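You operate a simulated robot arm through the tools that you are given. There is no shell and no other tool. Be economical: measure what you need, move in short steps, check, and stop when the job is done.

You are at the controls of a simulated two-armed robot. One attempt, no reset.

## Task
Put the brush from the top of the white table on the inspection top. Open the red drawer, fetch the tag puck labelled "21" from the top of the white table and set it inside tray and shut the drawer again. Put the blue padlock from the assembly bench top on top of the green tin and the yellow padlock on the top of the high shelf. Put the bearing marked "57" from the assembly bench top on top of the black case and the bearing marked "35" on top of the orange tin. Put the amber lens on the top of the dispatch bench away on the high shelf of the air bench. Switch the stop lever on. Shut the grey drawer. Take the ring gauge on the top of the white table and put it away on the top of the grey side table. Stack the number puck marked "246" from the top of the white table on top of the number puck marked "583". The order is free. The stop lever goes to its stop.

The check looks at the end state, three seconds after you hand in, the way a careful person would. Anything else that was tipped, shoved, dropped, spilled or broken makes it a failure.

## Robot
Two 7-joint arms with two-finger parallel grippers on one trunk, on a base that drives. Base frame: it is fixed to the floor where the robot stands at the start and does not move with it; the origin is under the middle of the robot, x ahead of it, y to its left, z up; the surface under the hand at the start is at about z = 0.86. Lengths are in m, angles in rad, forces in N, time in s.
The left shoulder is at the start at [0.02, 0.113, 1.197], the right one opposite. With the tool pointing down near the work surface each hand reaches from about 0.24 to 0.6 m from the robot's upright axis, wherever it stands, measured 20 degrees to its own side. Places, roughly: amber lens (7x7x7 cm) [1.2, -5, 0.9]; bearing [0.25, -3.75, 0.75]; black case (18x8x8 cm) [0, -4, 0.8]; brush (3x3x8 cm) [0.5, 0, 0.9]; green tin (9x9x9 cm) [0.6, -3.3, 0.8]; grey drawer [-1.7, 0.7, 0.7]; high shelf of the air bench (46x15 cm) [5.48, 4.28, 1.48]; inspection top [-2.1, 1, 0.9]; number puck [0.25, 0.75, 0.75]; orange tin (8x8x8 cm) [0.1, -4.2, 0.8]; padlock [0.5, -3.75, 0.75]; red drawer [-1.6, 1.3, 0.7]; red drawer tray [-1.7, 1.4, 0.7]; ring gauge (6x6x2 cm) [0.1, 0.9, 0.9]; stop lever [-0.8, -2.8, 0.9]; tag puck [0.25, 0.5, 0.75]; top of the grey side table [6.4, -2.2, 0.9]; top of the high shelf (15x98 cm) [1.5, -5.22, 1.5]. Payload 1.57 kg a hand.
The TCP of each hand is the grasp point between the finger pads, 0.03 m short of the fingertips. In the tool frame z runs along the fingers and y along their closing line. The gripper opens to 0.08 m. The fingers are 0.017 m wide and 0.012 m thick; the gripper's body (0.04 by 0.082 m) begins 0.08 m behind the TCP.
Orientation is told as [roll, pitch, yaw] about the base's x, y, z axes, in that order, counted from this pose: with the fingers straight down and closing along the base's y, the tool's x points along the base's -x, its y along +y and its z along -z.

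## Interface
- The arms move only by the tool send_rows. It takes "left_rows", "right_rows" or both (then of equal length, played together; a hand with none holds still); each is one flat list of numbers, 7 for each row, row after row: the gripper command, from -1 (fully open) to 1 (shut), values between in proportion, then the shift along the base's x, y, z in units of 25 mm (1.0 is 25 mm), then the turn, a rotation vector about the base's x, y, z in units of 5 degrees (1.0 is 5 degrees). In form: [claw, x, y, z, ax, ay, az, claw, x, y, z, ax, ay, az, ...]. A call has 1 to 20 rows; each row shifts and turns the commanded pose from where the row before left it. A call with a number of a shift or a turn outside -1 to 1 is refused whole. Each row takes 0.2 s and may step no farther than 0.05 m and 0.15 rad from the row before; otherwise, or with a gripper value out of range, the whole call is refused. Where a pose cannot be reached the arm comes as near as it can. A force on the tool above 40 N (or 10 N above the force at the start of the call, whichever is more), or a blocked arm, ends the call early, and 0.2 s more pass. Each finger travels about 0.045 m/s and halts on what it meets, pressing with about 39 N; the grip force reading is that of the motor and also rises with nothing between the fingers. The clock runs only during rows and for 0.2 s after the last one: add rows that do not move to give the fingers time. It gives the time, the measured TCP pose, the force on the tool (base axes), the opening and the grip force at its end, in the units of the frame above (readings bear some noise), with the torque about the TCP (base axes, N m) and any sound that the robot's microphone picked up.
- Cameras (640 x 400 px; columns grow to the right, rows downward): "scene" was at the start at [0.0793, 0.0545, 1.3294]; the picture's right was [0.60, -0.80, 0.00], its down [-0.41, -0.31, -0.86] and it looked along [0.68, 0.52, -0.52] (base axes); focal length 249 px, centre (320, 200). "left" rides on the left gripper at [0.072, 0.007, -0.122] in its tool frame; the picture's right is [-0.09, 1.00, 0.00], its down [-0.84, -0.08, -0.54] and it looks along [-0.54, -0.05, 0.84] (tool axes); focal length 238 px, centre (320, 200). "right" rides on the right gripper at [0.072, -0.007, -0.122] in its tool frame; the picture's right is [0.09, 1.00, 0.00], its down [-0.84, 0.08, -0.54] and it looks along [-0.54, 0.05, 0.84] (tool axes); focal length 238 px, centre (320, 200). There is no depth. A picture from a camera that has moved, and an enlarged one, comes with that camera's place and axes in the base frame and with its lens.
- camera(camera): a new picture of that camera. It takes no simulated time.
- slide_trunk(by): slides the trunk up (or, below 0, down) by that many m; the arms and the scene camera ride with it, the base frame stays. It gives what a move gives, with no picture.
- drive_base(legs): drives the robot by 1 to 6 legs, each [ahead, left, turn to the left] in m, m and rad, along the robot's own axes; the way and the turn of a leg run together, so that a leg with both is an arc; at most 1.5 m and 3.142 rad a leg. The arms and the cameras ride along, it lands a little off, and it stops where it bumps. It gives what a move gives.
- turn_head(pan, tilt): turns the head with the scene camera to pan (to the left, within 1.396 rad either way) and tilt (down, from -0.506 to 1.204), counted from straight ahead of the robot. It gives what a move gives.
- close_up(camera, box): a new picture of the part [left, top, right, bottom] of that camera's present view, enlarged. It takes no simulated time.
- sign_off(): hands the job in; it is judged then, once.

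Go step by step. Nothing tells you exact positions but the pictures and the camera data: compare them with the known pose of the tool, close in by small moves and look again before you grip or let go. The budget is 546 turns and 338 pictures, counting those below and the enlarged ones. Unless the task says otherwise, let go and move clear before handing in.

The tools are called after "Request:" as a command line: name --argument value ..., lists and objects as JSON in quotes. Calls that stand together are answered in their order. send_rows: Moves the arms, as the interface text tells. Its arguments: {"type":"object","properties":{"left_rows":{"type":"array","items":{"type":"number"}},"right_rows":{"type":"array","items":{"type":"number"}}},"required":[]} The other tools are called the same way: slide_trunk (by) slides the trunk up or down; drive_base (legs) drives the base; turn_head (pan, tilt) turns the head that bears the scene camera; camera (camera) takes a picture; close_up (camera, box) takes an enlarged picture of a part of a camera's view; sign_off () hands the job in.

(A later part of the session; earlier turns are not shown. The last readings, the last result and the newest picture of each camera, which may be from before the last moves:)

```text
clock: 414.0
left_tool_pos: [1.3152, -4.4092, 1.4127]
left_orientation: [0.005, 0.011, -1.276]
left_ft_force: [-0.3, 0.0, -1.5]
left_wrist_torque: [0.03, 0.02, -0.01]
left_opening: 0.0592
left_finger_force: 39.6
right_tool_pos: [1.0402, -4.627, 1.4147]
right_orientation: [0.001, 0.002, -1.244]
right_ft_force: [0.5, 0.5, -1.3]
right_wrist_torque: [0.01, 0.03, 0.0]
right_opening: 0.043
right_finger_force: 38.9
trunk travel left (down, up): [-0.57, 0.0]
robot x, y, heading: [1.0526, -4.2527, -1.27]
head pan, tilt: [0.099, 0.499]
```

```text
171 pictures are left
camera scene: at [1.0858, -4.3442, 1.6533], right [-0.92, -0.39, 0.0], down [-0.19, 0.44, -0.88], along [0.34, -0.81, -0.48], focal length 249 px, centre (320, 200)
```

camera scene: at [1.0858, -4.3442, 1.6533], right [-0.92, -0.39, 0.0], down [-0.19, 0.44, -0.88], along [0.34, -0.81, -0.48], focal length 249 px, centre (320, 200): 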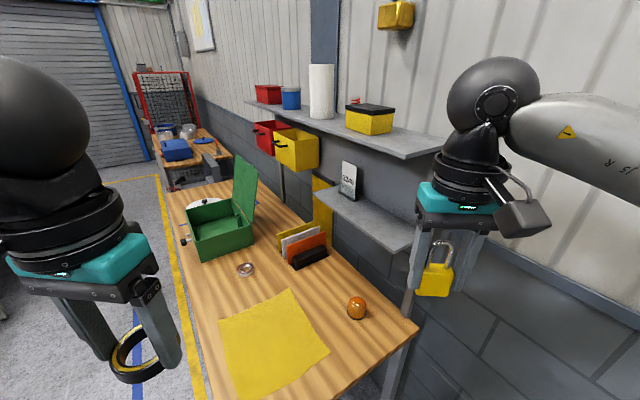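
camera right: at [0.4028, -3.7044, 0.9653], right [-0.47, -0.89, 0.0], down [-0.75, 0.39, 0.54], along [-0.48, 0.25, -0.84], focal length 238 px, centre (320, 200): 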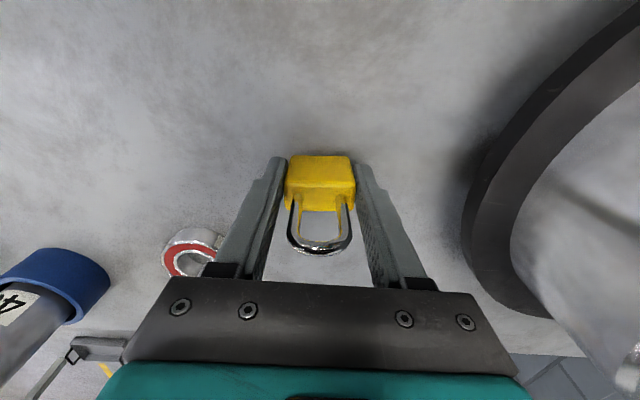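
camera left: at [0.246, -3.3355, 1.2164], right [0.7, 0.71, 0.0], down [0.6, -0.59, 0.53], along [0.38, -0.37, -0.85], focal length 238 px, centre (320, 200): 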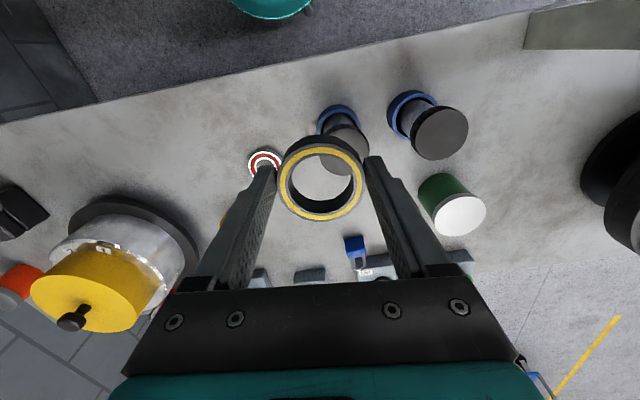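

Shelf top ≈ z 1.49, right front corner ≈ (1.116, -4.866); its right end is free. I raise the right hand above shelf level first, then drive 0.15 m forward.

Request:
send_rows --right_rows '[1, 0, 0, 1, 0, 0, 0, 1, 0, 0, 1, 0, 0, 0, 1, 0, 0, 1, 0, 0, 0, 1, 0, 0, 1, 0, 0, 0, 1, 0, 0, 1, 0, 0, 0, 1, 0, 0, 1, 0, 0, 0, 1, 0, 0, 1, 0, 0, 0, 1, 0, 0, 0, 0, 0, 0]'

Request:
drive_base --legs '[[0.15, -0.015, 0]]'

Request:
camera --camera "right"

Request:
camera --camera "scene"

```text
clock: 415.8
left_tool_pos: [1.3163, -4.4101, 1.4131]
left_orientation: [0.005, 0.012, -1.276]
left_ft_force: [-0.4, 0.1, -1.5]
left_wrist_torque: [0.01, -0.02, -0.03]
left_opening: 0.0592
left_finger_force: 38.8
right_tool_pos: [1.0398, -4.627, 1.588]
right_orientation: [-0.001, 0.002, -1.246]
right_ft_force: [-0.7, -0.3, -1.6]
right_wrist_torque: [0.03, 0.01, 0.01]
right_opening: 0.0428
right_finger_force: 38.6
trunk travel left (down, up): [-0.57, 0.0]
robot x, y, heading: [1.0491, -4.2517, -1.266]
head pan, tilt: [0.099, 0.499]
```

```text
clock: 417.2
left_tool_pos: [1.347, -4.5564, 1.4127]
left_orientation: [0.005, 0.014, -1.275]
left_ft_force: [0.3, 0.2, -2.3]
left_wrist_torque: [0.02, -0.02, -0.02]
left_opening: 0.059
left_finger_force: 38.9
right_tool_pos: [1.0707, -4.7747, 1.5891]
right_orientation: [-0.002, 0.002, -1.245]
right_ft_force: [-1.0, -0.5, -1.6]
right_wrist_torque: [0.06, 0.0, 0.0]
right_opening: 0.0431
right_finger_force: 39.1
trunk travel left (down, up): [-0.57, 0.0]
robot x, y, heading: [1.0814, -4.3984, -1.271]
head pan, tilt: [0.099, 0.499]
```

```text
170 pictures are left
camera right: at [1.0426, -4.7072, 1.7107], right [0.91, 0.41, 0.0], down [0.34, -0.77, 0.54], along [0.22, -0.49, -0.84], focal length 238 px, centre (320, 200)
```

right: 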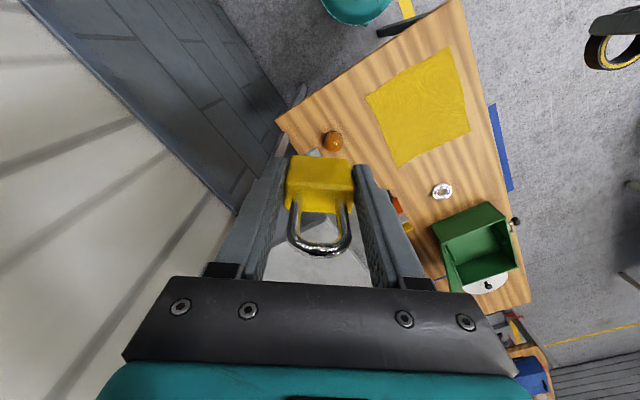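

```text
169 pictures are left
camera scene: at [1.1158, -4.4911, 1.6533], right [-0.92, -0.39, 0.0], down [-0.19, 0.44, -0.88], along [0.34, -0.81, -0.48], focal length 249 px, centre (320, 200)
```

scene: 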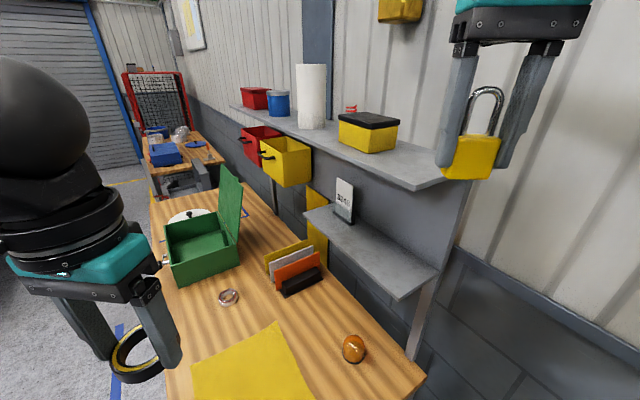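

Everything clear; target spot ≈ (1.139, -4.951) on the free right end. I move the padlock over it.

Request:
send_rows --right_rows '[1, 0.34, -0.88, 0, 0, 0, 0, 1, 0.34, -0.88, 0, 0, 0, 0, 1, 0.34, -0.88, 0, 0, 0, 0, 1, 0.34, -0.88, 0, 0, 0, 0, 1, 0.34, -0.88, 0, 0, 0, 0, 1, 0.34, -0.88, 0, 0, 0, 0, 1, 0.34, -0.88, 0, 0, 0, 0, 1, 0.34, -0.88, 0, 0, 0, 0, 1, 0, 0, 0, 0, 0, 0]'

Request:
camera --camera "right"

Request:
close_up --camera "scene" --box '[320, 60, 520, 220]'

```text
clock: 419.2
left_tool_pos: [1.3459, -4.5569, 1.4121]
left_orientation: [0.006, 0.012, -1.275]
left_ft_force: [0.6, 0.8, -2.0]
left_wrist_torque: [0.02, 0.03, -0.01]
left_opening: 0.0591
left_finger_force: 39.0
right_tool_pos: [1.1307, -4.9094, 1.5831]
right_orientation: [-0.003, -0.002, -1.243]
right_ft_force: [0.3, -0.1, -0.2]
right_wrist_torque: [-0.04, -0.01, 0.02]
right_opening: 0.0431
right_finger_force: 39.2
right hand out of reach, approached as far as the arm can: row 7, 8
trunk travel left (down, up): [-0.57, 0.0]
robot x, y, heading: [1.0806, -4.3972, -1.269]
head pan, tilt: [0.099, 0.499]
```

```text
168 pictures are left
camera right: at [1.1016, -4.8424, 1.7052], right [0.91, 0.41, 0.0], down [0.34, -0.77, 0.54], along [0.22, -0.5, -0.84], focal length 238 px, centre (320, 200)
```

right: 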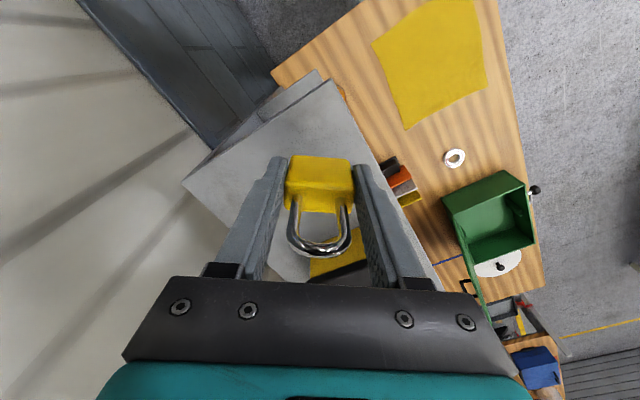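

```text
2.50 times, centred on (420, 140) of scene
camera zoom: at [1.1158, -4.4909, 1.6533], right [-0.92, -0.39, 0.0], down [-0.19, 0.44, -0.88], along [0.34, -0.81, -0.48], focal length 623 px, centre (70, 350)
```

zoom: 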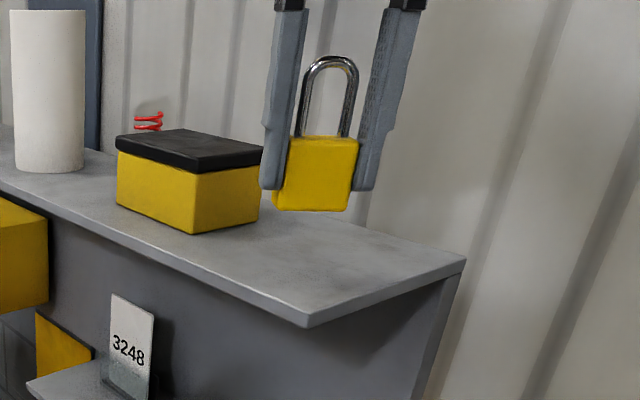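

Arm is at its limit; padlock is only 3 cm in from the front edge. I ease the base 4.5 cm closer to the wall.

Request:
drive_base --legs '[[0.04, -0.025, 0]]'

Request:
camera --camera "right"

Request:
close_up --camera "scene" --box '[320, 60, 520, 220]'

```text
clock: 420.1
left_tool_pos: [1.3351, -4.6013, 1.4138]
left_orientation: [0.004, 0.011, -1.275]
left_ft_force: [0.4, -0.1, -2.6]
left_wrist_torque: [0.02, -0.03, -0.03]
left_opening: 0.0592
left_finger_force: 39.2
right_tool_pos: [1.1186, -4.9544, 1.5834]
right_orientation: [-0.002, 0.0, -1.244]
right_ft_force: [-0.4, 0.0, -0.8]
right_wrist_torque: [0.03, 0.02, 0.01]
right_opening: 0.043
right_finger_force: 39.2
trunk travel left (down, up): [-0.57, 0.0]
robot x, y, heading: [1.0693, -4.4424, -1.266]
head pan, tilt: [0.099, 0.499]
```

```text
166 pictures are left
camera right: at [1.0901, -4.8874, 1.7053], right [0.91, 0.41, 0.0], down [0.34, -0.77, 0.54], along [0.22, -0.5, -0.84], focal length 238 px, centre (320, 200)
```

right: 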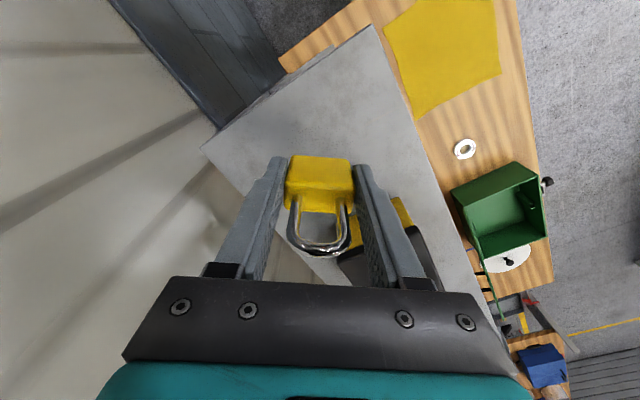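

```text
2.50 times, centred on (420, 140) of scene
camera zoom: at [1.1042, -4.536, 1.6533], right [-0.92, -0.39, 0.0], down [-0.19, 0.44, -0.88], along [0.34, -0.81, -0.48], focal length 623 px, centre (70, 350)
```

zoom: 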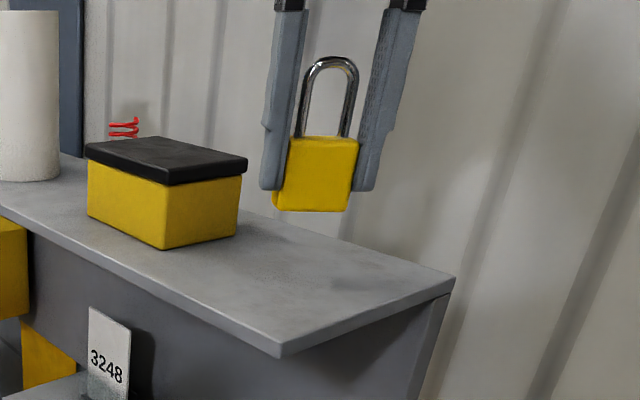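

Now about 7 cm in and 5 cm from the end. I lower.

Request:
send_rows --right_rows '[1, 0, 0, -0.8, 0, 0, 0, 1, 0, 0, -0.7, 0, 0, 0, 1, 0, 0, 0, 0, 0, 0]'

Request:
close_up --camera "scene" --box '[360, 80, 500, 220]'

```text
clock: 420.9
left_tool_pos: [1.3346, -4.6005, 1.4124]
left_orientation: [0.007, 0.013, -1.275]
left_ft_force: [-0.4, 0.7, -0.8]
left_wrist_torque: [0.0, -0.01, 0.03]
left_opening: 0.0594
left_finger_force: 38.9
right_tool_pos: [1.1193, -4.9533, 1.5447]
right_orientation: [-0.001, -0.001, -1.242]
right_ft_force: [0.4, -0.1, -0.5]
right_wrist_torque: [0.01, -0.04, 0.03]
right_opening: 0.043
right_finger_force: 39.6
trunk travel left (down, up): [-0.57, 0.0]
robot x, y, heading: [1.0669, -4.4417, -1.265]
head pan, tilt: [0.099, 0.499]
```

```text
2.86 times, centred on (430, 150) of scene
camera zoom: at [1.1042, -4.5351, 1.6533], right [-0.92, -0.39, 0.0], down [-0.19, 0.44, -0.88], along [0.34, -0.81, -0.48], focal length 712 px, centre (6, 343)
```

zoom: 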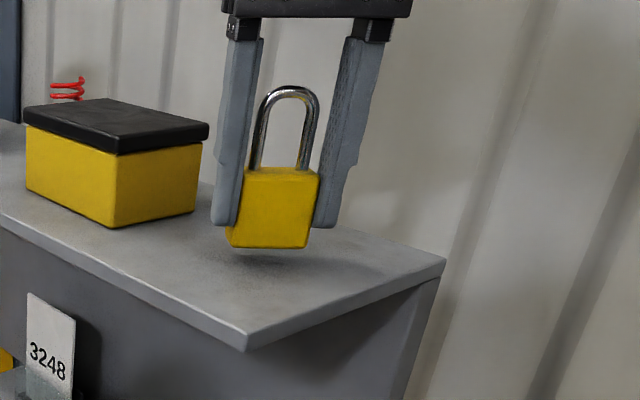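

Request:
send_rows --right_rows '[1, 0, 0, -0.25, 0, 0, 0, 1, 0, 0, -0.15, 0, 0, 0, 1, 0, 0, 0, 0, 0, 0]'

Request:
send_rows --right_rows '[1, 0, 0, -0.1, 0, 0, 0, 1, 0, 0, 0, 0, 0, 0]'

Request:
close_up --camera "scene" --box '[360, 80, 500, 220]'

```text
clock: 421.7
left_tool_pos: [1.3346, -4.6003, 1.4125]
left_orientation: [0.004, 0.011, -1.277]
left_ft_force: [0.1, -0.4, -1.5]
left_wrist_torque: [0.03, -0.02, 0.03]
left_opening: 0.059
left_finger_force: 39.2
right_tool_pos: [1.1194, -4.9541, 1.5364]
right_orientation: [-0.001, -0.002, -1.243]
right_ft_force: [-0.1, 0.8, -0.1]
right_wrist_torque: [0.03, 0.04, 0.0]
right_opening: 0.0431
right_finger_force: 39.1
trunk travel left (down, up): [-0.57, 0.0]
robot x, y, heading: [1.0697, -4.4423, -1.27]
head pan, tilt: [0.099, 0.499]
```

```text
clock: 422.3
left_tool_pos: [1.334, -4.6016, 1.4119]
left_orientation: [0.005, 0.012, -1.276]
left_ft_force: [0.2, 0.4, -2.2]
left_wrist_torque: [-0.01, 0.01, 0.0]
left_opening: 0.0591
left_finger_force: 39.2
right_tool_pos: [1.1182, -4.954, 1.5353]
right_orientation: [0.0, -0.007, -1.243]
right_ft_force: [1.0, -5.1, 19.1]
right_wrist_torque: [-0.2, -0.04, 0.05]
right_opening: 0.0435
right_finger_force: 38.7
trunk travel left (down, up): [-0.57, 0.0]
robot x, y, heading: [1.065, -4.4436, -1.268]
head pan, tilt: [0.099, 0.499]
```

```text
2.86 times, centred on (430, 150) of scene
camera zoom: at [1.104, -4.5354, 1.6535], right [-0.92, -0.39, 0.0], down [-0.19, 0.44, -0.88], along [0.34, -0.81, -0.48], focal length 712 px, centre (6, 343)
```

zoom: 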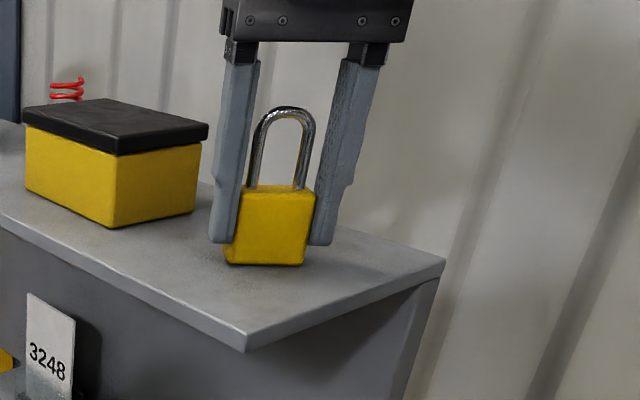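

Contact. I ease, open, and rise straight up.

Request:
send_rows --right_rows '[1, 0, 0, 0.1, 0, 0, 0, 0.5, 0, 0, 0, 0, 0, 0, -0.2, 0, 0, 0, 0, 0, 0, -0.5, 0, 0, 0, 0, 0, 0, -0.5, 0, 0, 0, 0, 0, 0, -0.5, 0, 0, 0.5, 0, 0, 0, -0.5, 0, 0, 1, 0, 0, 0, -0.5, 0, 0, 1, 0, 0, 0, -0.5, 0, 0, 1, 0, 0, 0, -0.5, 0, 0, 0, 0, 0, 0]'

Request:
close_up --camera "scene" --box '[340, 60, 520, 240]'

```text
clock: 424.5
left_tool_pos: [1.3354, -4.601, 1.4125]
left_orientation: [0.005, 0.013, -1.274]
left_ft_force: [0.3, 0.8, -1.1]
left_wrist_torque: [0.01, 0.0, -0.02]
left_opening: 0.059
left_finger_force: 38.8
right_tool_pos: [1.1112, -4.9381, 1.6143]
right_orientation: [-0.002, -0.004, -1.24]
right_ft_force: [0.4, -0.2, 0.3]
right_wrist_torque: [-0.01, 0.03, 0.01]
right_opening: 0.0603
right_finger_force: 0.0
right hand out of reach, approached as far as the arm can: row 8, 9
trunk travel left (down, up): [-0.57, 0.0]
robot x, y, heading: [1.0682, -4.4403, -1.27]
head pan, tilt: [0.099, 0.499]
```

```text
2.22 times, centred on (430, 150) of scene
camera zoom: at [1.1052, -4.5359, 1.6532], right [-0.92, -0.39, 0.0], down [-0.19, 0.44, -0.88], along [0.34, -0.81, -0.48], focal length 554 px, centre (76, 311)
```

zoom: 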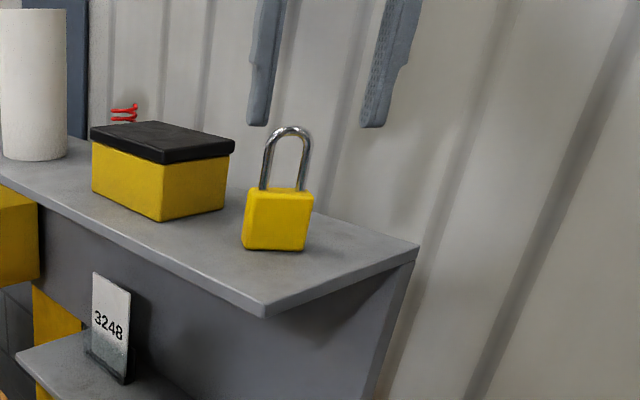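

Yellow padlock stands on the high shelf. I retract, back off, and lower the trunk for the lens.

Request:
send_rows --right_rows '[-0.5, -0.2, 0.95, 0, 0, 0, 0, -0.5, -0.2, 0.95, 0, 0, 0, 0, -0.5, -0.2, 0.95, 0, 0, 0, 0, -0.5, -0.2, 0.95, 0, 0, 0, 0, -0.5, -0.2, 0.95, 0, 0, 0, 0, -0.5, -0.2, 0.95, 0, 0, 0, 0, -0.5, 0, 0, 0, 0, 0, 0]'

Request:
drive_base --legs '[[-0.15, 0, 0]]'

Request:
slide_trunk --by -0.32

Request:
turn_head --pan 0.0 --tilt 0.7

Request:
camera --camera "scene"

Request:
camera --camera "right"

```text
clock: 426.1
left_tool_pos: [1.3357, -4.6017, 1.4114]
left_orientation: [0.005, 0.013, -1.275]
left_ft_force: [0.1, 0.0, -1.8]
left_wrist_torque: [-0.01, 0.03, 0.01]
left_opening: 0.0592
left_finger_force: 39.1
right_tool_pos: [1.0804, -4.7962, 1.6152]
right_orientation: [-0.002, 0.001, -1.243]
right_ft_force: [0.4, -0.7, -0.2]
right_wrist_torque: [0.02, 0.02, 0.02]
right_opening: 0.0598
right_finger_force: 0.1
trunk travel left (down, up): [-0.57, 0.0]
robot x, y, heading: [1.0685, -4.442, -1.264]
head pan, tilt: [0.099, 0.499]
```

```text
clock: 427.4
left_tool_pos: [1.2898, -4.4586, 1.412]
left_orientation: [0.005, 0.011, -1.276]
left_ft_force: [0.3, 0.1, -0.6]
left_wrist_torque: [0.02, 0.0, 0.03]
left_opening: 0.059
left_finger_force: 39.1
right_tool_pos: [1.0364, -4.654, 1.6158]
right_orientation: [0.0, -0.001, -1.244]
right_ft_force: [0.6, 1.1, 0.2]
right_wrist_torque: [-0.01, 0.02, -0.03]
right_opening: 0.06
right_finger_force: 0.1
trunk travel left (down, up): [-0.57, 0.0]
robot x, y, heading: [1.0236, -4.2992, -1.269]
head pan, tilt: [0.099, 0.499]
```

```text
clock: 430.6
left_tool_pos: [1.2884, -4.4592, 1.093]
left_orientation: [0.004, 0.012, -1.276]
left_ft_force: [-1.1, 0.2, -2.2]
left_wrist_torque: [0.01, 0.0, -0.02]
left_opening: 0.0591
left_finger_force: 39.4
right_tool_pos: [1.0365, -4.6545, 1.2954]
right_orientation: [-0.002, 0.001, -1.244]
right_ft_force: [-0.2, 0.7, 0.5]
right_wrist_torque: [-0.03, 0.03, 0.04]
right_opening: 0.0598
right_finger_force: 0.0
trunk travel left (down, up): [-0.25, 0.32]
robot x, y, heading: [1.0226, -4.2994, -1.271]
head pan, tilt: [0.099, 0.499]
```

```text
clock: 431.3
left_tool_pos: [1.2902, -4.4601, 1.0934]
left_orientation: [0.004, 0.013, -1.274]
left_ft_force: [0.6, 0.6, -2.4]
left_wrist_torque: [0.03, -0.03, -0.03]
left_opening: 0.0586
left_finger_force: 38.3
right_tool_pos: [1.035, -4.6539, 1.2939]
right_orientation: [-0.002, 0.0, -1.245]
right_ft_force: [0.6, -0.8, -0.3]
right_wrist_torque: [0.0, -0.01, -0.01]
right_opening: 0.0601
right_finger_force: 0.1
trunk travel left (down, up): [-0.25, 0.32]
robot x, y, heading: [1.0245, -4.2985, -1.27]
head pan, tilt: [0.0, 0.7]
```

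```text
161 pictures are left
camera scene: at [1.0496, -4.3912, 1.3156], right [-0.95, -0.3, 0.0], down [-0.19, 0.61, -0.77], along [0.23, -0.73, -0.64], focal length 249 px, centre (320, 200)
```

scene: 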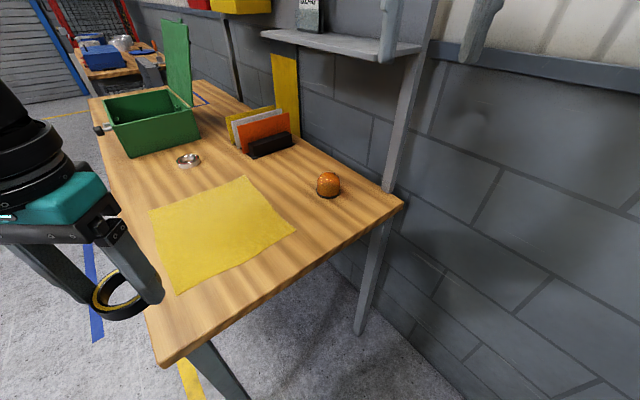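

```text
160 pictures are left
camera right: at [1.0075, -4.5865, 1.4171], right [0.91, 0.41, 0.0], down [0.34, -0.77, 0.54], along [0.22, -0.5, -0.84], focal length 238 px, centre (320, 200)
```

right: 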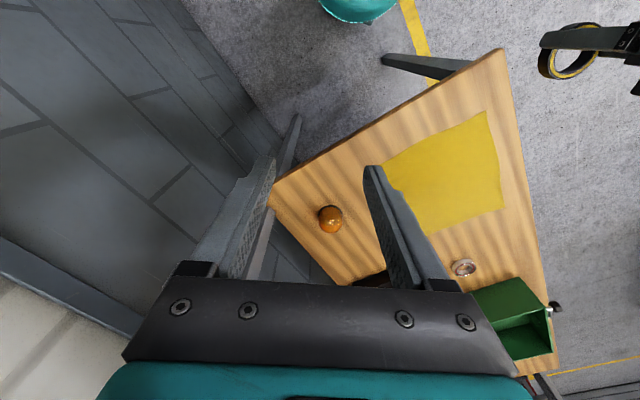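

Request:
close_up --camera "scene" --box '[290, 150, 370, 220]'

Request:
close_up --camera "right" --box '[270, 170, 390, 260]'

```text
5.71 times, centred on (330, 185) of scene
camera zoom: at [1.0496, -4.3912, 1.3156], right [-0.95, -0.3, 0.0], down [-0.19, 0.61, -0.77], along [0.23, -0.73, -0.64], focal length 1424 px, centre (263, 286)
```

zoom: 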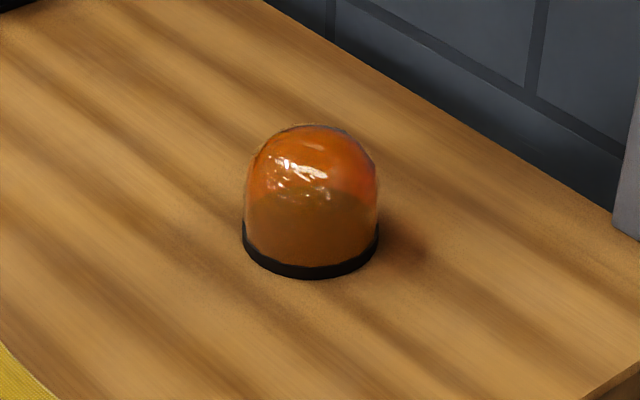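

```text
4.44 times, centred on (330, 215) of right
camera zoom: at [1.0075, -4.5865, 1.4171], right [0.91, 0.41, 0.0], down [0.34, -0.77, 0.54], along [0.22, -0.5, -0.84], focal length 1059 px, centre (276, 133)
```

zoom: 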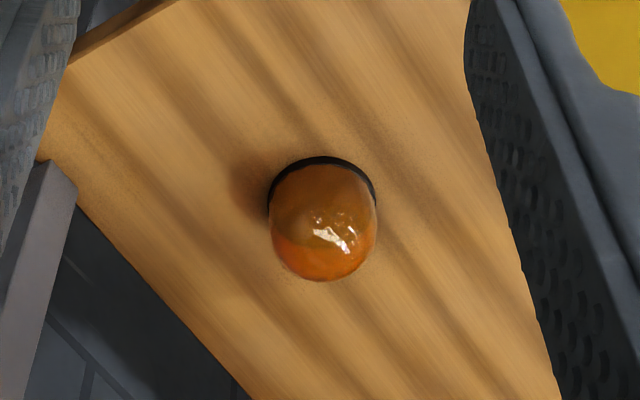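

The lens (≈7 cm dome) stands just under a small lower shelf (z ≈ 1.22), so I tilt the hand 35° so the wrist stays on the robot side, and lower it before driving in.

Request:
send_rows --right_rows '[-1, 0, 0, -1, -0.947, -0.32, 0, -1, 0, 0, -1, -0.947, -0.32, 0, -1, 0, 0, -1, -0.947, -0.32, 0, -1, 0, 0, -1, -0.947, -0.32, 0, -1, 0, 0, -1, -0.947, -0.32, 0, -1, 0, 0, -1, -0.947, -0.32, 0, -1, 0, 0, -1, -0.947, -0.32, 0, -1, 0, 0, -1, 0, 0, 0, -1, 0, 0, -1, 0, 0, 0, -1, 0, 0, -1, 0, 0, 0, -1, 0, 0, 0, 0, 0, 0]'

Request:
drive_base --legs '[[0.14, 0.01, 0]]'

Request:
camera --camera "right"

Request:
camera --camera "scene"

```text
clock: 433.7
left_tool_pos: [1.2901, -4.4592, 1.0921]
left_orientation: [0.005, 0.012, -1.276]
left_ft_force: [-0.7, -0.6, -1.6]
left_wrist_torque: [0.04, 0.0, -0.04]
left_opening: 0.0592
left_finger_force: 39.4
right_tool_pos: [1.0428, -4.6612, 1.0454]
right_orientation: [-0.001, -0.609, -1.243]
right_ft_force: [-0.8, -0.6, 0.0]
right_wrist_torque: [0.0, 0.0, -0.01]
right_opening: 0.0801
right_finger_force: 0.0
right hand out of reach, approached as far as the arm can: row 9, 10
trunk travel left (down, up): [-0.25, 0.32]
robot x, y, heading: [1.0214, -4.3015, -1.269]
head pan, tilt: [0.0, 0.7]
```

```text
clock: 435.1
left_tool_pos: [1.3409, -4.5881, 1.092]
left_orientation: [0.006, 0.014, -1.275]
left_ft_force: [-0.4, -0.5, -1.4]
left_wrist_torque: [-0.01, -0.01, -0.02]
left_opening: 0.0592
left_finger_force: 39.5
right_tool_pos: [1.0931, -4.7909, 1.0454]
right_orientation: [-0.003, -0.609, -1.244]
right_ft_force: [0.1, 0.4, 0.8]
right_wrist_torque: [-0.04, 0.0, 0.03]
right_opening: 0.0801
right_finger_force: 0.2
trunk travel left (down, up): [-0.25, 0.32]
robot x, y, heading: [1.0781, -4.4303, -1.273]
head pan, tilt: [0.0, 0.7]
```

```text
157 pictures are left
camera right: at [1.0468, -4.6698, 1.1054], right [0.92, 0.39, -0.06], down [0.2, -0.33, 0.92], along [0.34, -0.86, -0.38], focal length 238 px, centre (320, 200)
```

right: 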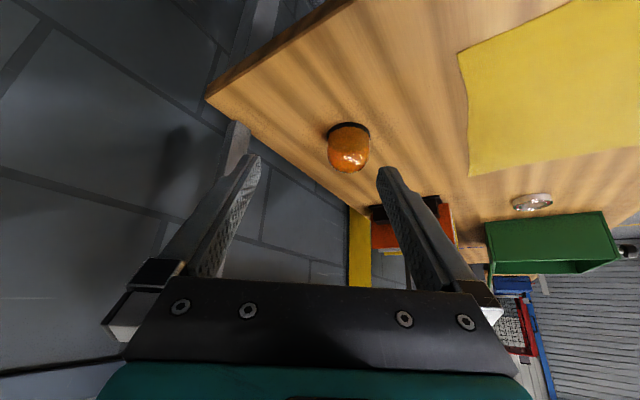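

```text
156 pictures are left
camera scene: at [1.1001, -4.5207, 1.3155], right [-0.96, -0.3, 0.0], down [-0.19, 0.62, -0.76], along [0.23, -0.73, -0.64], focal length 249 px, centre (320, 200)
```

scene: 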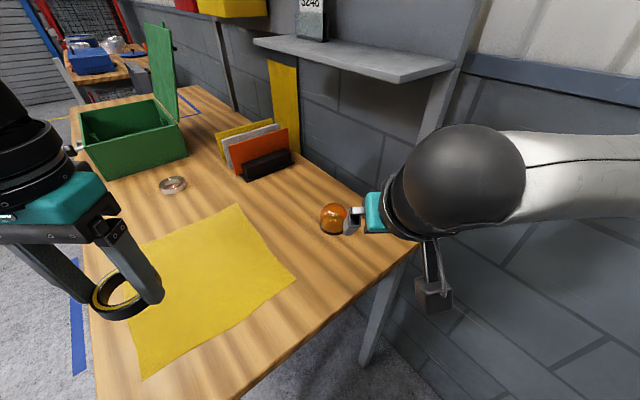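

Request:
send_rows --right_rows '[-1, 0.81, -0.856, -0.5, 0, 0, 0, -1, 0.81, -0.856, -0.5, 0, 0, 0, -1, 0.81, -0.856, -0.5, 0, 0, 0, -1, 0.81, -0.856, -0.5, 0, 0, 0, -1, 0, 0, 0, 0, 0, 0]'

Request:
camera --camera "right"

Request:
close_up --camera "scene" --box '[260, 150, 460, 290]'

```text
clock: 436.3
left_tool_pos: [1.3399, -4.5882, 1.0931]
left_orientation: [0.005, 0.01, -1.276]
left_ft_force: [1.0, -0.5, -2.0]
left_wrist_torque: [-0.02, -0.01, 0.03]
left_opening: 0.0592
left_finger_force: 38.9
right_tool_pos: [1.1738, -4.8765, 0.9958]
right_orientation: [-0.004, -0.609, -1.246]
right_ft_force: [0.3, 0.6, -0.2]
right_wrist_torque: [0.01, 0.0, -0.02]
right_opening: 0.08
right_finger_force: 0.1
trunk travel left (down, up): [-0.25, 0.32]
robot x, y, heading: [1.0739, -4.4316, -1.273]
head pan, tilt: [0.0, 0.7]
```

```text
155 pictures are left
camera right: at [1.1276, -4.7552, 1.055], right [0.92, 0.39, -0.06], down [0.2, -0.33, 0.92], along [0.34, -0.86, -0.38], focal length 238 px, centre (320, 200)
```

right: 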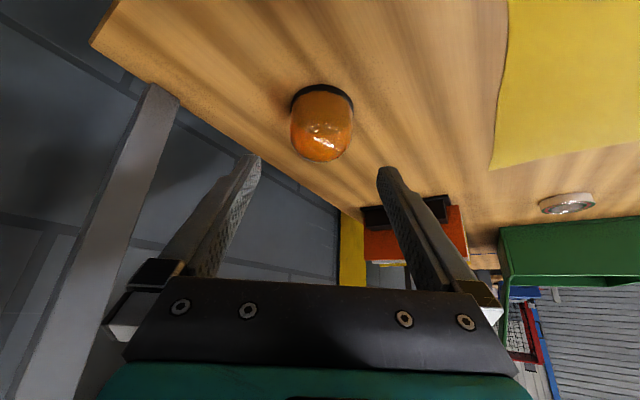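

```text
2.86 times, centred on (360, 220) of scene
camera zoom: at [1.0997, -4.5198, 1.3156], right [-0.96, -0.3, 0.0], down [-0.19, 0.62, -0.77], along [0.23, -0.73, -0.64], focal length 712 px, centre (206, 143)
```

zoom: 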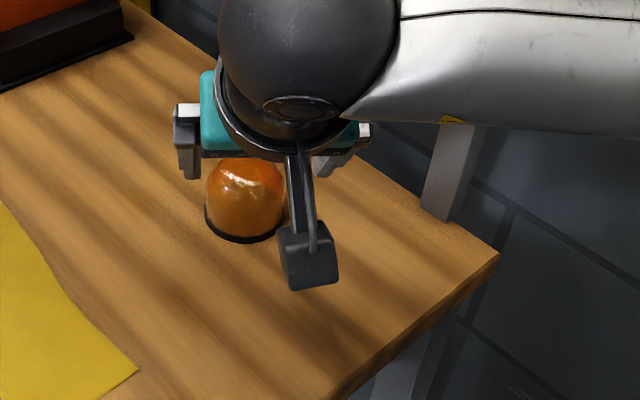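

Request:
send_rows --right_rows '[-1, 0.17, -0.48, -0.8, 0, 0, 0, -1, 0.17, -0.48, -0.8, 0, 0, 0, -1, 0.17, -0.48, -0.8, 0, 0, 0, -1, 0.17, -0.48, -0.8, 0, 0, 0, -1, 0, 0, 0, 0, 0, 0]'

Request:
camera --camera "right"

```text
clock: 437.5
left_tool_pos: [1.3405, -4.5873, 1.0928]
left_orientation: [0.005, 0.012, -1.277]
left_ft_force: [-0.2, 0.4, -2.4]
left_wrist_torque: [0.01, -0.02, 0.0]
left_opening: 0.0592
left_finger_force: 39.0
right_tool_pos: [1.1906, -4.924, 0.9158]
right_orientation: [-0.005, -0.61, -1.243]
right_ft_force: [-0.1, 0.0, -1.0]
right_wrist_torque: [-0.02, -0.03, 0.02]
right_opening: 0.0801
right_finger_force: 0.2
trunk travel left (down, up): [-0.25, 0.32]
robot x, y, heading: [1.0741, -4.4257, -1.268]
head pan, tilt: [0.0, 0.7]
```

```text
153 pictures are left
camera right: at [1.1442, -4.8031, 0.9753], right [0.92, 0.39, -0.05], down [0.2, -0.33, 0.92], along [0.34, -0.86, -0.38], focal length 238 px, centre (320, 200)
```

right: 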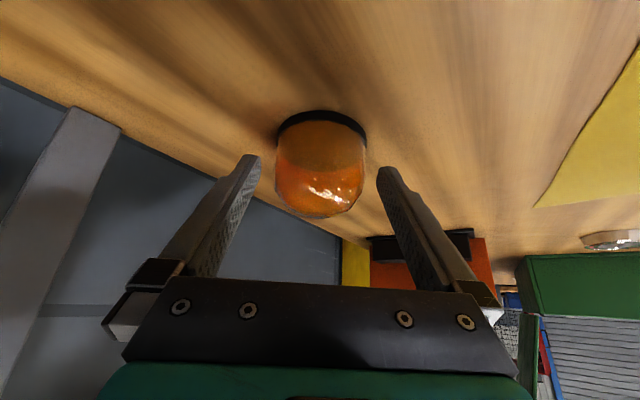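

Request:
send_rows --right_rows '[-1, 0.17, -0.5, -0.7, 0, 0, 0, -1, 0, 0, 0, 0, 0, 0]'

Request:
camera --camera "right"

```text
clock: 438.1
left_tool_pos: [1.3414, -4.5877, 1.0936]
left_orientation: [0.004, 0.011, -1.275]
left_ft_force: [-0.8, -0.6, -0.4]
left_wrist_torque: [0.01, 0.01, 0.01]
left_opening: 0.0591
left_finger_force: 39.1
right_tool_pos: [1.1952, -4.9361, 0.8993]
right_orientation: [-0.003, -0.608, -1.242]
right_ft_force: [-0.4, 0.4, -0.1]
right_wrist_torque: [0.01, -0.03, 0.0]
right_opening: 0.08
right_finger_force: 0.1
trunk travel left (down, up): [-0.25, 0.32]
robot x, y, heading: [1.0698, -4.4282, -1.265]
head pan, tilt: [0.0, 0.7]
```

```text
152 pictures are left
camera right: at [1.1487, -4.8156, 0.958], right [0.92, 0.39, -0.06], down [0.2, -0.33, 0.92], along [0.34, -0.86, -0.38], focal length 238 px, centre (320, 200)
```

right: 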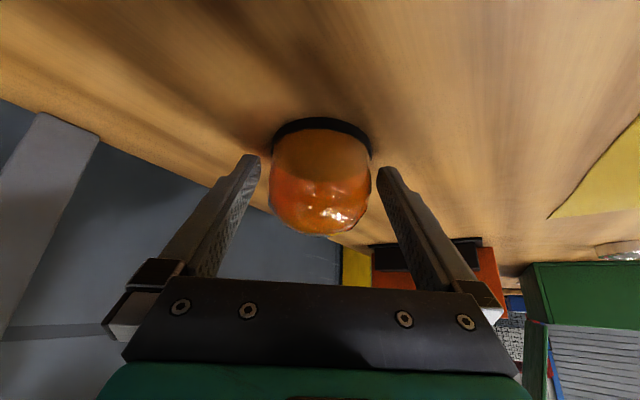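

Request:
send_rows --right_rows '[-1, 0.1, -0.28, -0.06, 0, 0, 0, -1, 0, 0, 0, 0, 0, 0, 1, 0, 0, 0, 0, 0, 0, 1, 0, 0, 0, 0, 0, 0, 1, 0, 0, 0, 0, 0, 0, 1, 0, 0, 0, 0, 0, 0]'

Request:
camera --camera "right"

```text
clock: 439.5
left_tool_pos: [1.3409, -4.5888, 1.0924]
left_orientation: [0.005, 0.011, -1.277]
left_ft_force: [0.3, -0.2, -1.8]
left_wrist_torque: [0.03, 0.0, 0.01]
left_opening: 0.0588
left_finger_force: 39.2
right_tool_pos: [1.1978, -4.9422, 0.8979]
right_orientation: [-0.004, -0.61, -1.244]
right_ft_force: [0.6, -0.5, -0.6]
right_wrist_torque: [0.0, 0.02, -0.05]
right_opening: 0.0663
right_finger_force: 39.4
trunk travel left (down, up): [-0.25, 0.32]
robot x, y, heading: [1.0746, -4.4244, -1.269]
head pan, tilt: [0.0, 0.7]
```

```text
151 pictures are left
camera right: at [1.1513, -4.822, 0.9571], right [0.92, 0.39, -0.06], down [0.2, -0.33, 0.92], along [0.34, -0.86, -0.38], focal length 238 px, centre (320, 200)
```

right: 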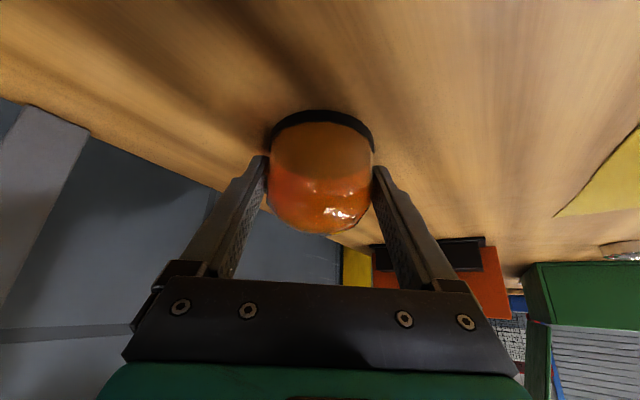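

Lens gripped. I lift slightly and draw it back toward the robot, then check.

Request:
send_rows --right_rows '[1, 0, 0, 0.5, 0, 0, 0, 1, 0, 0, 0.8, 0, 0, 0, 1, -0.1, 0.4, 0.8, 0, 0, 0, 1, -0.3, 0.8, 0.8, 0, 0, 0, 1, -0.3, 0.9, 0.5, 0, 0, 0, 1, -0.3, 0.9, 0.5, 0, 0, 0, 1, -0.3, 0.9, 0.5, 0, 0, 0, 1, -0.3, 0.9, 0.5, 0, 0, 0, 1, -0.3, 0.9, 0.5, 0, 0, 0, 1, 0, 0, 0, 0, 0, 0]'

Request:
camera --camera "right"

Request:
camera --camera "scene"

```text
clock: 441.7
left_tool_pos: [1.3406, -4.5879, 1.0928]
left_orientation: [0.005, 0.012, -1.275]
left_ft_force: [0.4, 0.2, -0.7]
left_wrist_torque: [0.02, 0.0, 0.0]
left_opening: 0.0592
left_finger_force: 39.1
right_tool_pos: [1.1493, -4.799, 1.0333]
right_orientation: [-0.002, -0.607, -1.246]
right_ft_force: [-0.1, 0.2, -1.0]
right_wrist_torque: [0.01, -0.03, -0.04]
right_opening: 0.0663
right_finger_force: 38.9
trunk travel left (down, up): [-0.25, 0.32]
robot x, y, heading: [1.0713, -4.4287, -1.269]
head pan, tilt: [0.0, 0.7]
```

```text
150 pictures are left
camera right: at [1.1032, -4.6789, 1.0924], right [0.92, 0.39, -0.05], down [0.2, -0.33, 0.92], along [0.34, -0.86, -0.38], focal length 238 px, centre (320, 200)
```

right: 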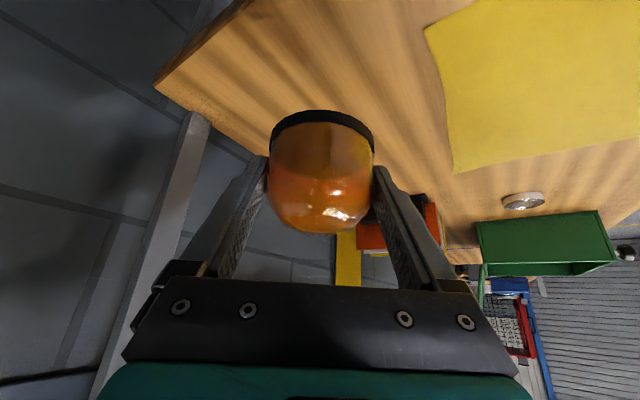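

```text
149 pictures are left
camera scene: at [1.0998, -4.52, 1.3155], right [-0.96, -0.3, 0.0], down [-0.19, 0.62, -0.76], along [0.23, -0.73, -0.64], focal length 249 px, centre (320, 200)
```

scene: 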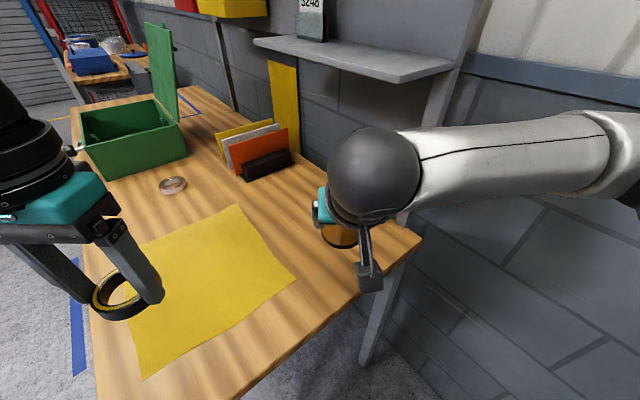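

Both objects held. I back out and turn east to survey the way to the grey side table.

Request:
drive_base --legs '[[-0.45, 0.1, 0], [0, 0, 1.6]]'

Request:
turn_head --pan 0.0 --tilt 0.3

Request:
camera --camera "scene"

```text
clock: 448.3
left_tool_pos: [1.1856, -3.6967, 1.0909]
left_orientation: [0.007, 0.013, 0.322]
left_ft_force: [0.1, 0.1, -1.8]
left_wrist_torque: [0.01, 0.03, 0.0]
left_opening: 0.0592
left_finger_force: 38.6
right_tool_pos: [1.4033, -3.8815, 1.0343]
right_orientation: [-0.003, -0.609, 0.356]
right_ft_force: [0.5, -0.3, -0.5]
right_wrist_torque: [0.05, 0.01, 0.01]
right_opening: 0.0662
right_finger_force: 39.0
trunk travel left (down, up): [-0.25, 0.32]
robot x, y, heading: [1.037, -3.9665, 0.329]
head pan, tilt: [0.0, 0.7]
```

```text
clock: 449.2
left_tool_pos: [1.1853, -3.6974, 1.0928]
left_orientation: [0.005, 0.012, 0.322]
left_ft_force: [0.7, 0.2, -1.3]
left_wrist_torque: [-0.02, 0.02, 0.0]
left_opening: 0.0588
left_finger_force: 38.3
right_tool_pos: [1.4041, -3.8815, 1.0329]
right_orientation: [-0.002, -0.608, 0.355]
right_ft_force: [0.7, 0.3, -0.7]
right_wrist_torque: [-0.01, 0.03, -0.04]
right_opening: 0.0661
right_finger_force: 38.9
trunk travel left (down, up): [-0.25, 0.32]
robot x, y, heading: [1.0341, -3.9673, 0.327]
head pan, tilt: [0.0, 0.3]
```

```text
148 pictures are left
camera scene: at [1.1306, -3.9343, 1.3516], right [0.32, -0.95, 0.0], down [-0.28, -0.1, -0.95], along [0.9, 0.31, -0.3], focal length 249 px, centre (320, 200)
```

scene: 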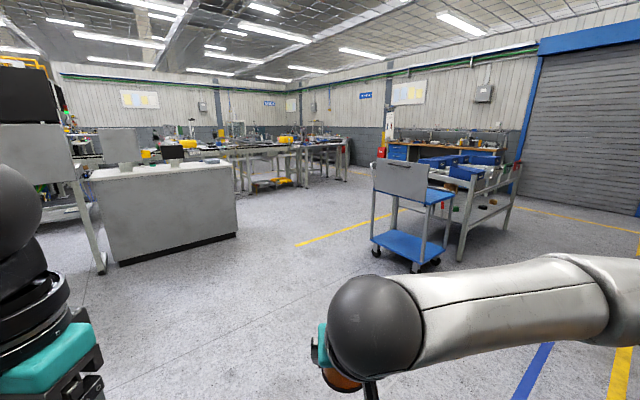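

Request:
close_up --camera "scene" --box '[200, 90, 480, 260]'

```text
2.29 times, centred on (340, 175) of scene
camera zoom: at [1.1306, -3.9343, 1.3516], right [0.32, -0.95, 0.0], down [-0.28, -0.1, -0.95], along [0.9, 0.31, -0.3], focal length 570 px, centre (274, 257)
```

zoom: 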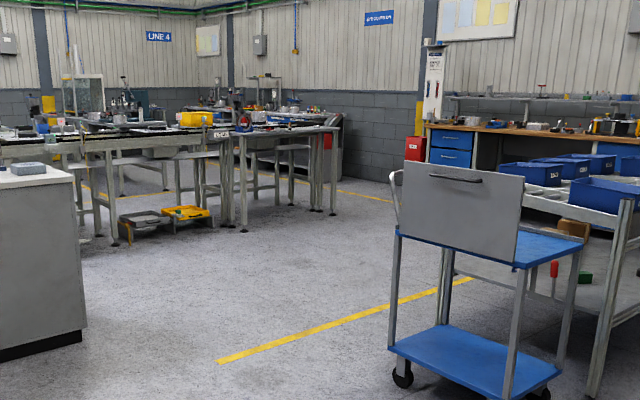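

The grey side table appears straight ahead near (6.4, -2.2). I drive between the counter and the trolley.

Request:
drive_base --legs '[[1.33, 0.09, 0], [1.33, 0.09, 0]]'

Request:
camera --camera "scene"

```text
clock: 462.2
left_tool_pos: [3.6633, -2.6696, 1.0925]
left_orientation: [0.004, 0.012, 0.326]
left_ft_force: [0.8, 0.3, -1.4]
left_wrist_torque: [-0.02, 0.02, 0.02]
left_opening: 0.0589
left_finger_force: 39.2
right_tool_pos: [3.8815, -2.8532, 1.0331]
right_orientation: [-0.005, -0.61, 0.359]
right_ft_force: [0.0, -0.4, -0.3]
right_wrist_torque: [0.01, 0.04, 0.02]
right_opening: 0.066
right_finger_force: 39.3
trunk travel left (down, up): [-0.25, 0.32]
robot x, y, heading: [3.5119, -2.9415, 0.333]
head pan, tilt: [0.0, 0.3]
```

```text
146 pictures are left
camera scene: at [3.6093, -2.9075, 1.3517], right [0.33, -0.94, 0.0], down [-0.28, -0.1, -0.96], along [0.9, 0.31, -0.3], focal length 249 px, centre (320, 200)
```

scene: 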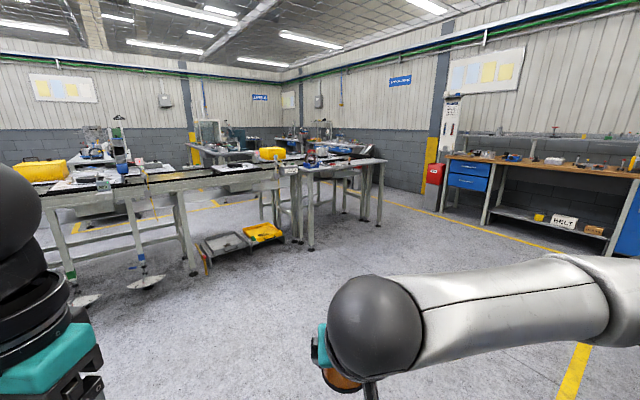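

Request:
close_up --camera "scene" --box '[180, 110, 420, 260]'

```text
2.67 times, centred on (300, 185) of scene
camera zoom: at [3.6093, -2.9075, 1.3517], right [0.33, -0.94, 0.0], down [-0.28, -0.1, -0.96], along [0.9, 0.31, -0.3], focal length 664 px, centre (373, 240)
```

zoom: 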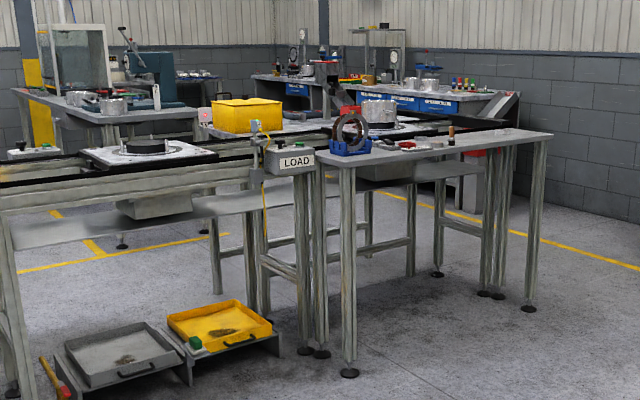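

The grey side table's right part is free. I drive over to stand in front of it.

Request:
drive_base --legs '[[1.26, -0.47, 0], [1.26, -0.47, 0], [0, 0, 0.657]]'

Request:
turn_head --pan 0.0 --tilt 0.5

Request:
camera --camera "scene"

```text
clock: 477.0
left_tool_pos: [6.1577, -2.7193, 1.092]
left_orientation: [0.006, 0.012, 0.973]
left_ft_force: [-0.5, -0.3, -1.9]
left_wrist_torque: [0.01, -0.02, 0.0]
left_opening: 0.0592
left_finger_force: 38.8
right_tool_pos: [6.4437, -2.7331, 1.0336]
right_orientation: [-0.004, -0.61, 1.008]
right_ft_force: [0.5, -0.2, -1.1]
right_wrist_torque: [-0.03, 0.0, -0.01]
right_opening: 0.0664
right_finger_force: 38.8
trunk travel left (down, up): [-0.25, 0.32]
robot x, y, heading: [6.2024, -3.022, 0.979]
head pan, tilt: [0.0, 0.3]
```

```text
clock: 477.8
left_tool_pos: [6.1581, -2.7187, 1.0927]
left_orientation: [0.007, 0.011, 0.973]
left_ft_force: [-1.0, -0.2, -2.2]
left_wrist_torque: [-0.03, -0.01, 0.02]
left_opening: 0.059
left_finger_force: 38.9
right_tool_pos: [6.4432, -2.7333, 1.0326]
right_orientation: [-0.004, -0.609, 1.006]
right_ft_force: [-0.1, 1.1, -0.9]
right_wrist_torque: [-0.02, 0.01, -0.01]
right_opening: 0.0662
right_finger_force: 39.0
trunk travel left (down, up): [-0.25, 0.32]
robot x, y, heading: [6.1986, -3.0262, 0.981]
head pan, tilt: [0.0, 0.499]
```

```text
144 pictures are left
camera scene: at [6.2565, -2.9409, 1.3333], right [0.83, -0.56, 0.0], down [-0.27, -0.4, -0.88], along [0.49, 0.73, -0.48], focal length 249 px, centre (320, 200)
```

scene: 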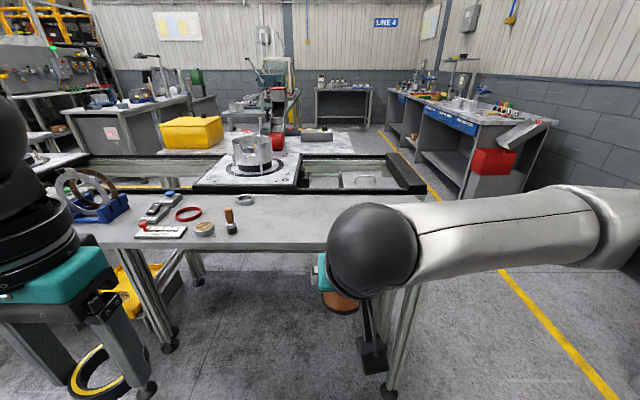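

I spread the right hand aside and drive up to the table.

Request:
send_rows --right_rows '[1, 0.83, -0.557, 0, 0, 0, 0, 1, 0.83, -0.557, 0, 0, 0, 0, 1, 0.83, -0.557, 0, 0, 0, 0, 1, 0.83, -0.557, 0, 0, 0, 0, 1, 0.83, -0.557, 0, 0, 0, 0, 1, 0, 0, 0, 0, 0, 0]'

Request:
drive_base --legs '[[0.36, -0.11, 0]]'

Request:
turn_head --pan 0.15 --tilt 0.75

Request:
camera --camera "scene"

Request:
camera --camera "left"

```text
clock: 479.2
left_tool_pos: [6.1585, -2.7185, 1.0921]
left_orientation: [0.005, 0.011, 0.974]
left_ft_force: [-0.4, -0.9, -1.7]
left_wrist_torque: [0.0, 0.02, 0.01]
left_opening: 0.0595
left_finger_force: 38.9
right_tool_pos: [6.5474, -2.802, 1.0332]
right_orientation: [-0.003, -0.609, 1.009]
right_ft_force: [0.2, -0.6, -1.0]
right_wrist_torque: [0.0, 0.01, 0.0]
right_opening: 0.0659
right_finger_force: 38.8
trunk travel left (down, up): [-0.25, 0.32]
robot x, y, heading: [6.204, -3.0259, 0.986]
head pan, tilt: [0.0, 0.499]
```

```text
clock: 481.6
left_tool_pos: [6.4507, -2.4821, 1.0931]
left_orientation: [0.004, 0.013, 0.975]
left_ft_force: [-0.1, 0.2, -1.5]
left_wrist_torque: [-0.01, 0.02, -0.03]
left_opening: 0.0593
left_finger_force: 38.7
right_tool_pos: [6.8383, -2.5651, 1.0338]
right_orientation: [-0.002, -0.611, 1.008]
right_ft_force: [-0.3, -0.2, -1.4]
right_wrist_torque: [-0.01, 0.0, 0.01]
right_opening: 0.0659
right_finger_force: 39.0
trunk travel left (down, up): [-0.25, 0.32]
robot x, y, heading: [6.4936, -2.7894, 0.984]
head pan, tilt: [0.0, 0.499]
```

```text
clock: 482.3
left_tool_pos: [6.4492, -2.4833, 1.0919]
left_orientation: [0.006, 0.012, 0.977]
left_ft_force: [0.1, -0.2, -1.0]
left_wrist_torque: [-0.04, 0.0, 0.01]
left_opening: 0.0587
left_finger_force: 38.8
right_tool_pos: [6.8376, -2.5648, 1.0335]
right_orientation: [-0.005, -0.607, 1.008]
right_ft_force: [-0.6, -0.9, -0.9]
right_wrist_torque: [-0.02, 0.02, 0.0]
right_opening: 0.0662
right_finger_force: 38.4
trunk travel left (down, up): [-0.25, 0.32]
robot x, y, heading: [6.4902, -2.7906, 0.984]
head pan, tilt: [0.15, 0.75]
```

```text
143 pictures are left
camera scene: at [6.5324, -2.7049, 1.3114], right [0.91, -0.42, 0.0], down [-0.29, -0.62, -0.73], along [0.31, 0.66, -0.68], focal length 249 px, centre (320, 200)
```

scene: 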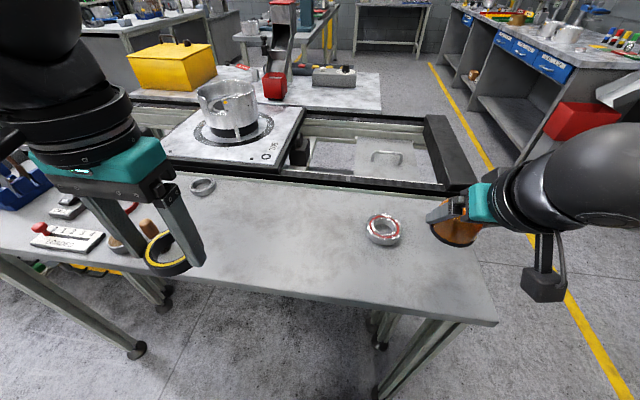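

```text
142 pictures are left
camera left: at [6.4054, -2.538, 1.2153], right [-0.77, 0.63, 0.0], down [0.54, 0.65, 0.53], along [0.33, 0.41, -0.85], focal length 238 px, centre (320, 200)
```

left: 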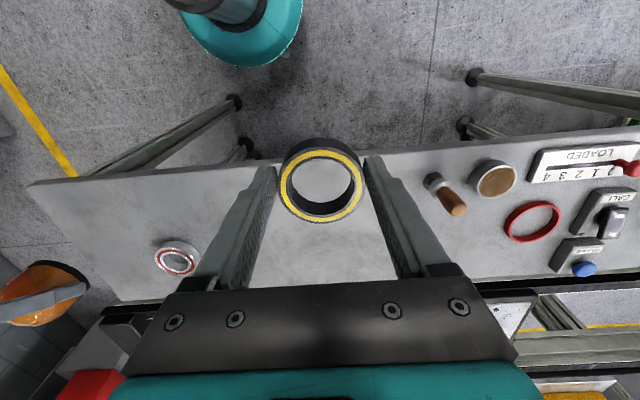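

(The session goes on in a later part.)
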